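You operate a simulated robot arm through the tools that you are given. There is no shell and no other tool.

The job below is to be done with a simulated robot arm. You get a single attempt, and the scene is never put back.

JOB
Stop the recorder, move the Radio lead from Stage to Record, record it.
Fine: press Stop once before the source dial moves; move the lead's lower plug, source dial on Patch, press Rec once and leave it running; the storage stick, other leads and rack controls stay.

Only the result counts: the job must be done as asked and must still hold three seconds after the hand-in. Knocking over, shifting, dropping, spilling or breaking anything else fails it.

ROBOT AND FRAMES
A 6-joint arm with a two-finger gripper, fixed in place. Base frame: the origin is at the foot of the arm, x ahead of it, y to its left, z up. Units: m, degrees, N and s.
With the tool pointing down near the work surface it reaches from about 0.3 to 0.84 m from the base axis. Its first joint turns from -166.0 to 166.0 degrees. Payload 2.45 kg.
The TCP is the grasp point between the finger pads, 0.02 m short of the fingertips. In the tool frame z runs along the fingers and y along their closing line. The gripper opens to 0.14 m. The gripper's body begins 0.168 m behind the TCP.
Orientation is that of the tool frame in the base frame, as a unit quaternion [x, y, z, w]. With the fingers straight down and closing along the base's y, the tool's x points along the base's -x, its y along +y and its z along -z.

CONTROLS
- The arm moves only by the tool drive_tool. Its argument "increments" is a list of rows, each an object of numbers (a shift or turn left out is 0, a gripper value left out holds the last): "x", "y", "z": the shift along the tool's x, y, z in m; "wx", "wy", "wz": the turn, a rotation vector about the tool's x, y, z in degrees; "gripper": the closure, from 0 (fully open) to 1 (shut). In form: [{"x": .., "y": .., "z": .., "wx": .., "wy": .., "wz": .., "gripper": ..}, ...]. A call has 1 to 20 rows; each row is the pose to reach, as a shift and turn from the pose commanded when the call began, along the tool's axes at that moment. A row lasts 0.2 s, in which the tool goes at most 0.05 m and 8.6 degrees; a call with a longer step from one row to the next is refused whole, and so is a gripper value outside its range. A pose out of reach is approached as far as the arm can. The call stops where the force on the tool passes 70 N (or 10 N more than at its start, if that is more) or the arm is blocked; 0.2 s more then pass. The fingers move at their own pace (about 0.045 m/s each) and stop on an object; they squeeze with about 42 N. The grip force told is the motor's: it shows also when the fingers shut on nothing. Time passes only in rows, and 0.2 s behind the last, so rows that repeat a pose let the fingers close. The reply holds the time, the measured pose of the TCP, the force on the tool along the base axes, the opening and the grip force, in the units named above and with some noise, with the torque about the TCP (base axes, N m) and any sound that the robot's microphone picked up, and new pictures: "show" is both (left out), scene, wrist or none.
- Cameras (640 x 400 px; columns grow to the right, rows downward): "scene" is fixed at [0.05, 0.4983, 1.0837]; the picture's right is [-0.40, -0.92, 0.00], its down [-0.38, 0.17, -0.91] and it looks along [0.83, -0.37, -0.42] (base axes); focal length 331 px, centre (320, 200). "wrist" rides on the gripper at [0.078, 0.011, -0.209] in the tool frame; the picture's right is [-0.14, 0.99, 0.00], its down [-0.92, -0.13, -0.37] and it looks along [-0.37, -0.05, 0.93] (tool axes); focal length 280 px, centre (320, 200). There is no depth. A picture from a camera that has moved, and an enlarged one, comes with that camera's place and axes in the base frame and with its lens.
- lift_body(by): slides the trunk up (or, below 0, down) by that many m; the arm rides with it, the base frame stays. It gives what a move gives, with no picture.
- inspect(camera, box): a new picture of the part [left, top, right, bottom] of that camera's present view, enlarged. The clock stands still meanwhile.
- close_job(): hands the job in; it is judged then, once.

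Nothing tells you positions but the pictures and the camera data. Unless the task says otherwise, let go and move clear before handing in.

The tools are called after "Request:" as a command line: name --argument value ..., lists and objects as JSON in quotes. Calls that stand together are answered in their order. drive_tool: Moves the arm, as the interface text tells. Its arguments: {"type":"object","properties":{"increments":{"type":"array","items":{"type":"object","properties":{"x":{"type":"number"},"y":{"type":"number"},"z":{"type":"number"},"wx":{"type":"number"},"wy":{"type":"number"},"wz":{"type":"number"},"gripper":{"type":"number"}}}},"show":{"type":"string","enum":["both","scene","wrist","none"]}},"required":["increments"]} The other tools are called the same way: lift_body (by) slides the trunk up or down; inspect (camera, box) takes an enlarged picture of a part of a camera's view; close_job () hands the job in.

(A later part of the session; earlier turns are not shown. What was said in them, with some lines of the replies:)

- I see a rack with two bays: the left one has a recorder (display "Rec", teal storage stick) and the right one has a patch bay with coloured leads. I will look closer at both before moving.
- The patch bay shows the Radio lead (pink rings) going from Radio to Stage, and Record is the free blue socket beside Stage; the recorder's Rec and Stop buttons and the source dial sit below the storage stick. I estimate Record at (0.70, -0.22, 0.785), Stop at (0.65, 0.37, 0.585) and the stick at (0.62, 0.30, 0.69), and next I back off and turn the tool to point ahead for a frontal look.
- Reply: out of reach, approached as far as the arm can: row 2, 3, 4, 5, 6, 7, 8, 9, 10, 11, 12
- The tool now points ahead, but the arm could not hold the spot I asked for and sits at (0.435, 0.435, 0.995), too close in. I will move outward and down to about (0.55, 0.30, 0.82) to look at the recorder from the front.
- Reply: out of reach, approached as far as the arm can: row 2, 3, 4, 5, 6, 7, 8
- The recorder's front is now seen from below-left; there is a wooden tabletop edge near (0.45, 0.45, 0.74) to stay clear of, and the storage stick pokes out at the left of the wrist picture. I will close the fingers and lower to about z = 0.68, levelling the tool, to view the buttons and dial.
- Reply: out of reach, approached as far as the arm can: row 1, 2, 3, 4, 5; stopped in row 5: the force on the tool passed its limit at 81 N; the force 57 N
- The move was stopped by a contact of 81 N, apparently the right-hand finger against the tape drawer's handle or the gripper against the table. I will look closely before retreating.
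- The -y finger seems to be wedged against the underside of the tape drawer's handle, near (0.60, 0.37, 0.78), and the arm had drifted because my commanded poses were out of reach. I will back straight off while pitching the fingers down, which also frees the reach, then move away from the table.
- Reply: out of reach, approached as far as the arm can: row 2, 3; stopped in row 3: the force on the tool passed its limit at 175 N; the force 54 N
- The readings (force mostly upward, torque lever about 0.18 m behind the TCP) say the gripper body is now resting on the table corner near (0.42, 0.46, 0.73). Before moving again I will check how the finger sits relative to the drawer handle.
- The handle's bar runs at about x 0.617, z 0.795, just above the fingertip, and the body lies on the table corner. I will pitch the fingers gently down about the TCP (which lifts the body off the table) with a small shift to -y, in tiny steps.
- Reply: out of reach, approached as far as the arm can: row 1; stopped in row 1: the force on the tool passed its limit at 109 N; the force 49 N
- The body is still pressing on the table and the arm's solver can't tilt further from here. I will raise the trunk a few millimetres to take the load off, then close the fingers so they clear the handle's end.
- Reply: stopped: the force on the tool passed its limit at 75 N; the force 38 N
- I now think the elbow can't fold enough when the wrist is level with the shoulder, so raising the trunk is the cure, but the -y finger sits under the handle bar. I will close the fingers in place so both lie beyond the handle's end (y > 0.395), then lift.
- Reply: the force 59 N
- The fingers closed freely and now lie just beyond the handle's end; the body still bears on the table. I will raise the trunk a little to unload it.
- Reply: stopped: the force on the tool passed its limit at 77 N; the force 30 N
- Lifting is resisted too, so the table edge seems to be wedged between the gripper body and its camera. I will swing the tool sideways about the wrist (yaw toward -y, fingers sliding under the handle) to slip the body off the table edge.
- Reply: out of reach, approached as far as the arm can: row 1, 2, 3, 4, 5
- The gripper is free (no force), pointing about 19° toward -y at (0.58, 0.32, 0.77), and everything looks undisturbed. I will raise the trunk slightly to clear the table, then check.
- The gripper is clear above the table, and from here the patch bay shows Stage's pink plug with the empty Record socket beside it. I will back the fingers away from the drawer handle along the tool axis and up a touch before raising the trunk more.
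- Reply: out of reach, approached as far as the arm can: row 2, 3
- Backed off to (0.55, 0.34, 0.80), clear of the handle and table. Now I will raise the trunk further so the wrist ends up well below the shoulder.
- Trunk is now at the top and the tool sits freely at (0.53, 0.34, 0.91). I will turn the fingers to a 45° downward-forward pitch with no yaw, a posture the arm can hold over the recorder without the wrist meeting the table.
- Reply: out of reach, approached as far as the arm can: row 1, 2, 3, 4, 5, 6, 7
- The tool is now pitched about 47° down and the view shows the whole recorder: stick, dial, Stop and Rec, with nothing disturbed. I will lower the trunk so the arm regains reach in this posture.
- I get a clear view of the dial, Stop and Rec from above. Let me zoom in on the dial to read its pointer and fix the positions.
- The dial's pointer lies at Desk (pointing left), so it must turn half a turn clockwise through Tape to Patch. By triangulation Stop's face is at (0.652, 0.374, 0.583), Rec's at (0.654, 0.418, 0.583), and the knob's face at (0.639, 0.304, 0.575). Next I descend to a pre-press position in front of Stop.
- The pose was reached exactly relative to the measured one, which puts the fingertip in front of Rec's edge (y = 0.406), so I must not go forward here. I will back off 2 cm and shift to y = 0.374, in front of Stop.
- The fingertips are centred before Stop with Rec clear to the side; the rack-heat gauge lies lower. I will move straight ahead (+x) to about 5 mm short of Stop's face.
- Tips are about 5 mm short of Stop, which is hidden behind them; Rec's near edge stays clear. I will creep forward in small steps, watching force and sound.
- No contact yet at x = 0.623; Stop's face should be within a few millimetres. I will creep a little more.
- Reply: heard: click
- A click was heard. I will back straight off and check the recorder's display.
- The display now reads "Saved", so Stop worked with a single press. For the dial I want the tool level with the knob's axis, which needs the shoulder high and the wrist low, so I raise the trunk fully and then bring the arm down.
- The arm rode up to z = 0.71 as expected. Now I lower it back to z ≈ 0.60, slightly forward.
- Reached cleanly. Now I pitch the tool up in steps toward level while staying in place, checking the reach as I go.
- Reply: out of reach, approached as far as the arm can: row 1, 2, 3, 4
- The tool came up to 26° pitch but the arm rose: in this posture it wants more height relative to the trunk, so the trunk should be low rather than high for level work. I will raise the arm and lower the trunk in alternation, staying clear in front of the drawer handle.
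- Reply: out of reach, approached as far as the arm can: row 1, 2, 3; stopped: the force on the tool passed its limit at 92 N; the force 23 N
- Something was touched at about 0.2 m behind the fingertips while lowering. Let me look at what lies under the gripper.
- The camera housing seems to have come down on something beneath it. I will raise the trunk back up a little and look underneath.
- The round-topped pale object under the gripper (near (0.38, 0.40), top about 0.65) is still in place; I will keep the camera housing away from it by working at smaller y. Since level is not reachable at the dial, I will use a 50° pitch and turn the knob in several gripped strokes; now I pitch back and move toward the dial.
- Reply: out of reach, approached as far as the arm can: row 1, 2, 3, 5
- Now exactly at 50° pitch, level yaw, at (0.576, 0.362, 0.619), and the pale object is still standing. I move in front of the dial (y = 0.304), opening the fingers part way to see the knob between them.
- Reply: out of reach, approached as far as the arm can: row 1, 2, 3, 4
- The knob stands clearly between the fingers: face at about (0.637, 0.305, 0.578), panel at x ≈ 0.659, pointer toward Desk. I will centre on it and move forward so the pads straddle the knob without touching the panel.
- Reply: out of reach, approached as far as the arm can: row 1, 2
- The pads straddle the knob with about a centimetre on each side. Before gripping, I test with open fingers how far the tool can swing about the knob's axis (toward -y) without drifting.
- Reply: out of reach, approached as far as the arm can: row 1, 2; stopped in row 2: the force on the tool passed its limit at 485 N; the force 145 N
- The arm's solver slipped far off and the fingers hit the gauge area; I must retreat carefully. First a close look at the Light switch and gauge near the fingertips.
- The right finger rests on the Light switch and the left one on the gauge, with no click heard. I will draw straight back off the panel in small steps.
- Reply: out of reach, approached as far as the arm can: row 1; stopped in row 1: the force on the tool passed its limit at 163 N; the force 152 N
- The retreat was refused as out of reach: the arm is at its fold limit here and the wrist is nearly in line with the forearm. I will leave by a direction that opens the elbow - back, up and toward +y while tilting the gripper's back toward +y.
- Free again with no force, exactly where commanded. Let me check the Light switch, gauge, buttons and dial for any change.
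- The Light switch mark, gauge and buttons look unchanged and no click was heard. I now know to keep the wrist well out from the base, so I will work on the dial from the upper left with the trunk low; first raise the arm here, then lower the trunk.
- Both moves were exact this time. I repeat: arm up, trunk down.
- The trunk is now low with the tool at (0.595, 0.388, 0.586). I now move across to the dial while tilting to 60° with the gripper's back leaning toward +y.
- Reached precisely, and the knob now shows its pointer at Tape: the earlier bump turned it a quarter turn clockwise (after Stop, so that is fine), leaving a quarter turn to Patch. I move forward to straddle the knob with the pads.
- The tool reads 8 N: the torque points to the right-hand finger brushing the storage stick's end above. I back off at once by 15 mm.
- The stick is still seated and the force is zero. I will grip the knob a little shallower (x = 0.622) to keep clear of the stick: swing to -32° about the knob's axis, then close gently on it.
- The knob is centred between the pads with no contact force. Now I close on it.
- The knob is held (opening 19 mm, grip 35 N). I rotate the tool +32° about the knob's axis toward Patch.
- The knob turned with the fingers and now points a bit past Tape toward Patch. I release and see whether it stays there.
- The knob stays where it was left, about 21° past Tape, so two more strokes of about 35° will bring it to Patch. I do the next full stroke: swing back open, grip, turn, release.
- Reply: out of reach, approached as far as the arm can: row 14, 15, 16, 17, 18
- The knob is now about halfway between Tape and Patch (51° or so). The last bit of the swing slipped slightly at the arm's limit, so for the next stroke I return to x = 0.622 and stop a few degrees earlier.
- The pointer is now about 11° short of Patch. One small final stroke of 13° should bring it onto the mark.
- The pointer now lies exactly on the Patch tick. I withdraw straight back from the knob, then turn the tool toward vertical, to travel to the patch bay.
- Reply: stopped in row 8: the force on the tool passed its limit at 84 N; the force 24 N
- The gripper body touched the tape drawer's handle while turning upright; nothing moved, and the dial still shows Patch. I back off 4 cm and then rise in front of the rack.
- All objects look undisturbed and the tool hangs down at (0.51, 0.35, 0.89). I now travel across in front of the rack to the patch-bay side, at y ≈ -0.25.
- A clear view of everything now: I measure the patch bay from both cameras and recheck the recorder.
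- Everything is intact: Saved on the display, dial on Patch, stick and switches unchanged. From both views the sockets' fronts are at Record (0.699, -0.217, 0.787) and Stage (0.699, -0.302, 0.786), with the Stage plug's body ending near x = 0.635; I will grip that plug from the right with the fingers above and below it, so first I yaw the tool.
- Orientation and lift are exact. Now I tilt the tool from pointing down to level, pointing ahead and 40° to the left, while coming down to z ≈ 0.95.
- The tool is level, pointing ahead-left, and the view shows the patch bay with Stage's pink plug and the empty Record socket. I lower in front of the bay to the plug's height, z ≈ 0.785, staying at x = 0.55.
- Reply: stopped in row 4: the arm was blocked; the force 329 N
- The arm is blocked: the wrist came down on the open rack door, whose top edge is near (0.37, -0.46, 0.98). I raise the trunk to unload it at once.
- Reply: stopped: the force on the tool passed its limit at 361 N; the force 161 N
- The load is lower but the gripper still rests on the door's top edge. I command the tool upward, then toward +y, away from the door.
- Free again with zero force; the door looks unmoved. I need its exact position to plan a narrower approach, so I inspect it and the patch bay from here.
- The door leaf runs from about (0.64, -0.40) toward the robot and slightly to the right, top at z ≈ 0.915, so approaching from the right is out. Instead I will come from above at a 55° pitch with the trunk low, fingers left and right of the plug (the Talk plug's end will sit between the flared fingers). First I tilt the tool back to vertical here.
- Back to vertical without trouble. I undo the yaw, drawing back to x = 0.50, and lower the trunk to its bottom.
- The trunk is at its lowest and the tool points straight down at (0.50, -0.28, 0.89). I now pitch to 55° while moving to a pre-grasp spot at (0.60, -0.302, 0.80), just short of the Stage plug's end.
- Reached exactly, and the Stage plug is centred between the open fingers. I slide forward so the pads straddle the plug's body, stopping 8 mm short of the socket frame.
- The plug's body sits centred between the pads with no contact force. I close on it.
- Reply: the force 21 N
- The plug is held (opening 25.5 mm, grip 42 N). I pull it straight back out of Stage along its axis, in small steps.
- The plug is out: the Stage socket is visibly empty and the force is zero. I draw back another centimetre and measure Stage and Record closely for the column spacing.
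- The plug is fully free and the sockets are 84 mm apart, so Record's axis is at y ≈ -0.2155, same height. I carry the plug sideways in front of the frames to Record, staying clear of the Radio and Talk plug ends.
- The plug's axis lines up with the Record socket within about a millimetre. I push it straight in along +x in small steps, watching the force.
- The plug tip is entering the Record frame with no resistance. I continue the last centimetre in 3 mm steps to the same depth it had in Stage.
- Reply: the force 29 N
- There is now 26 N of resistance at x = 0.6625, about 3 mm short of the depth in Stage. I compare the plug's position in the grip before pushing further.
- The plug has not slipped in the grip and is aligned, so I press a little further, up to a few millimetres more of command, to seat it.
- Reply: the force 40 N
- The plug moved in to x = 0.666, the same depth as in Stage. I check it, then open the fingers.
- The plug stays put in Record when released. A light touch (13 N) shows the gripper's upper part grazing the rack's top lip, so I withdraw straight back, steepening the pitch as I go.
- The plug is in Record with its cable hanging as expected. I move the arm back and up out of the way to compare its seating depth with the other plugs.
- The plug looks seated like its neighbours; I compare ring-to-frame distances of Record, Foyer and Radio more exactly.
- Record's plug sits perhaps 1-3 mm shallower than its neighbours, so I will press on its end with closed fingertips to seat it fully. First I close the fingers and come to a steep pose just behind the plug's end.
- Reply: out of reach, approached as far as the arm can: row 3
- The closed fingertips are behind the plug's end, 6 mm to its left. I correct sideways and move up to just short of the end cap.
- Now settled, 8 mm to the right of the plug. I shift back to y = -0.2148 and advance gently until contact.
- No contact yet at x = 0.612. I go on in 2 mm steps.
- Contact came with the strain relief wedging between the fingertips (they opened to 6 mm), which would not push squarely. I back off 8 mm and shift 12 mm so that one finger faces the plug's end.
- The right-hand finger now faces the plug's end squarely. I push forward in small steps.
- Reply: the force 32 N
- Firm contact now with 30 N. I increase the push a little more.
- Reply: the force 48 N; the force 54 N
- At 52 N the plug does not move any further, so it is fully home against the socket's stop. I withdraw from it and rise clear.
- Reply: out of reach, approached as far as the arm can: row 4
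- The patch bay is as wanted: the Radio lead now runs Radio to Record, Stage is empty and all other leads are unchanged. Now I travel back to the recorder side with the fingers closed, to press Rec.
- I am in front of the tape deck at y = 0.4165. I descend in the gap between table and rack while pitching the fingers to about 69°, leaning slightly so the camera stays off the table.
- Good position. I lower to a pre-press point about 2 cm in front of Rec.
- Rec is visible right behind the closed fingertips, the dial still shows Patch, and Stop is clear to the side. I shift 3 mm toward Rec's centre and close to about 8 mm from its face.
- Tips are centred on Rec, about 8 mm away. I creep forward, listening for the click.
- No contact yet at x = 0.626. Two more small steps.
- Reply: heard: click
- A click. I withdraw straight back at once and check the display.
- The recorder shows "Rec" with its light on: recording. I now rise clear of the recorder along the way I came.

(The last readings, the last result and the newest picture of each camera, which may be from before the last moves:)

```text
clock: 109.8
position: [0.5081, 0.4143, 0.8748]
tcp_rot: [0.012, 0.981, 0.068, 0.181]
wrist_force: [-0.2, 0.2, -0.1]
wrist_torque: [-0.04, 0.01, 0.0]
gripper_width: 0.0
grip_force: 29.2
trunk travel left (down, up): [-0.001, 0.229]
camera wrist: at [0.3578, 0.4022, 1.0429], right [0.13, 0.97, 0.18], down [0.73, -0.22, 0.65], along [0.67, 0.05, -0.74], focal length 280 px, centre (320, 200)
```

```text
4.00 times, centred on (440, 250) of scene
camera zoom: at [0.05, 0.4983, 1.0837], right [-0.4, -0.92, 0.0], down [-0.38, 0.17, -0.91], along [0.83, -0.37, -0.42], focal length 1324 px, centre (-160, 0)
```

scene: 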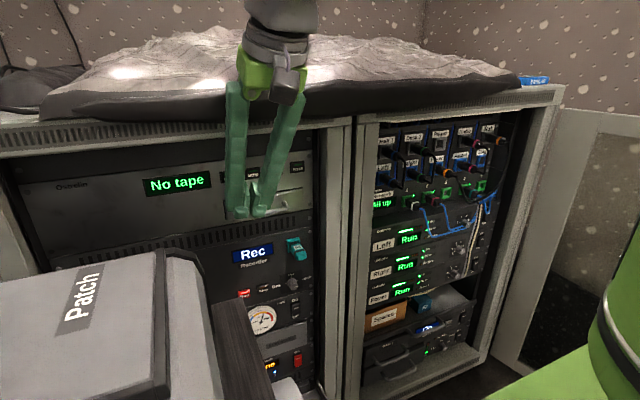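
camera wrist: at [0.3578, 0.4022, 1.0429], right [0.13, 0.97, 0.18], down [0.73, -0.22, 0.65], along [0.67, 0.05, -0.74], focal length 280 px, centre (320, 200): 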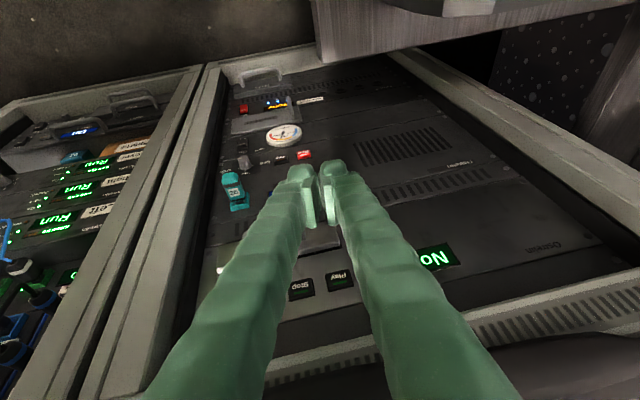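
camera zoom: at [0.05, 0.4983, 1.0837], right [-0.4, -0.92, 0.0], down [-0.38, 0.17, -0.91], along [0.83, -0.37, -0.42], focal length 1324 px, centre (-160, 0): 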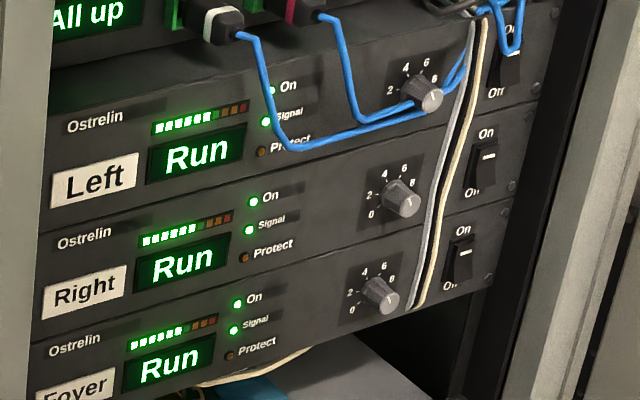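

Everything stands as asked: the display reads "Rec" with the light on, the dial is on Patch, and the Radio lead runs to Record with Stage empty. The stick, other leads and rack controls look unchanged, and the hand is empty and clear, so I hand the job in.

Request:
close_job

```text
The job is handed in.
```

The job is handed in, and the recorder was running when I left it: display on "Rec", light lit.

- **Stop:** pressed once, with one click. The display went to "Saved" before the dial moved.
- **Lead:** the Radio lead's lower plug is now in Record, pushed in until it would go no further, and Stage is empty.
- **Source dial:** its pointer is on the Patch mark. The first quarter turn, Desk to Tape, came from an accidental bump after Stop was pressed; I turned it the rest of the way with the gripper.
- **Rec:** pressed once, with one click, and left running.

The arm hit several other things along the way:

- **Rack gauge and Light switch:** the fingers hit these hard, at about 485 N. The gauge and switch look the same and no click was heard.
- **Open rack door:** the gripper pressed down on its top edge, peaking at about 360 N.
- **Table corner:** the gripper body pressed on it at up to about 175 N.
- **Drawer handle, pale object under the table and storage stick:** the handle took up to 84 N and the pale object about 90 N. The stick took a light 8 N brush.

In the last pictures none of these had visibly moved, the other leads were where they started, and the controls in view were unchanged. That is by eye only.
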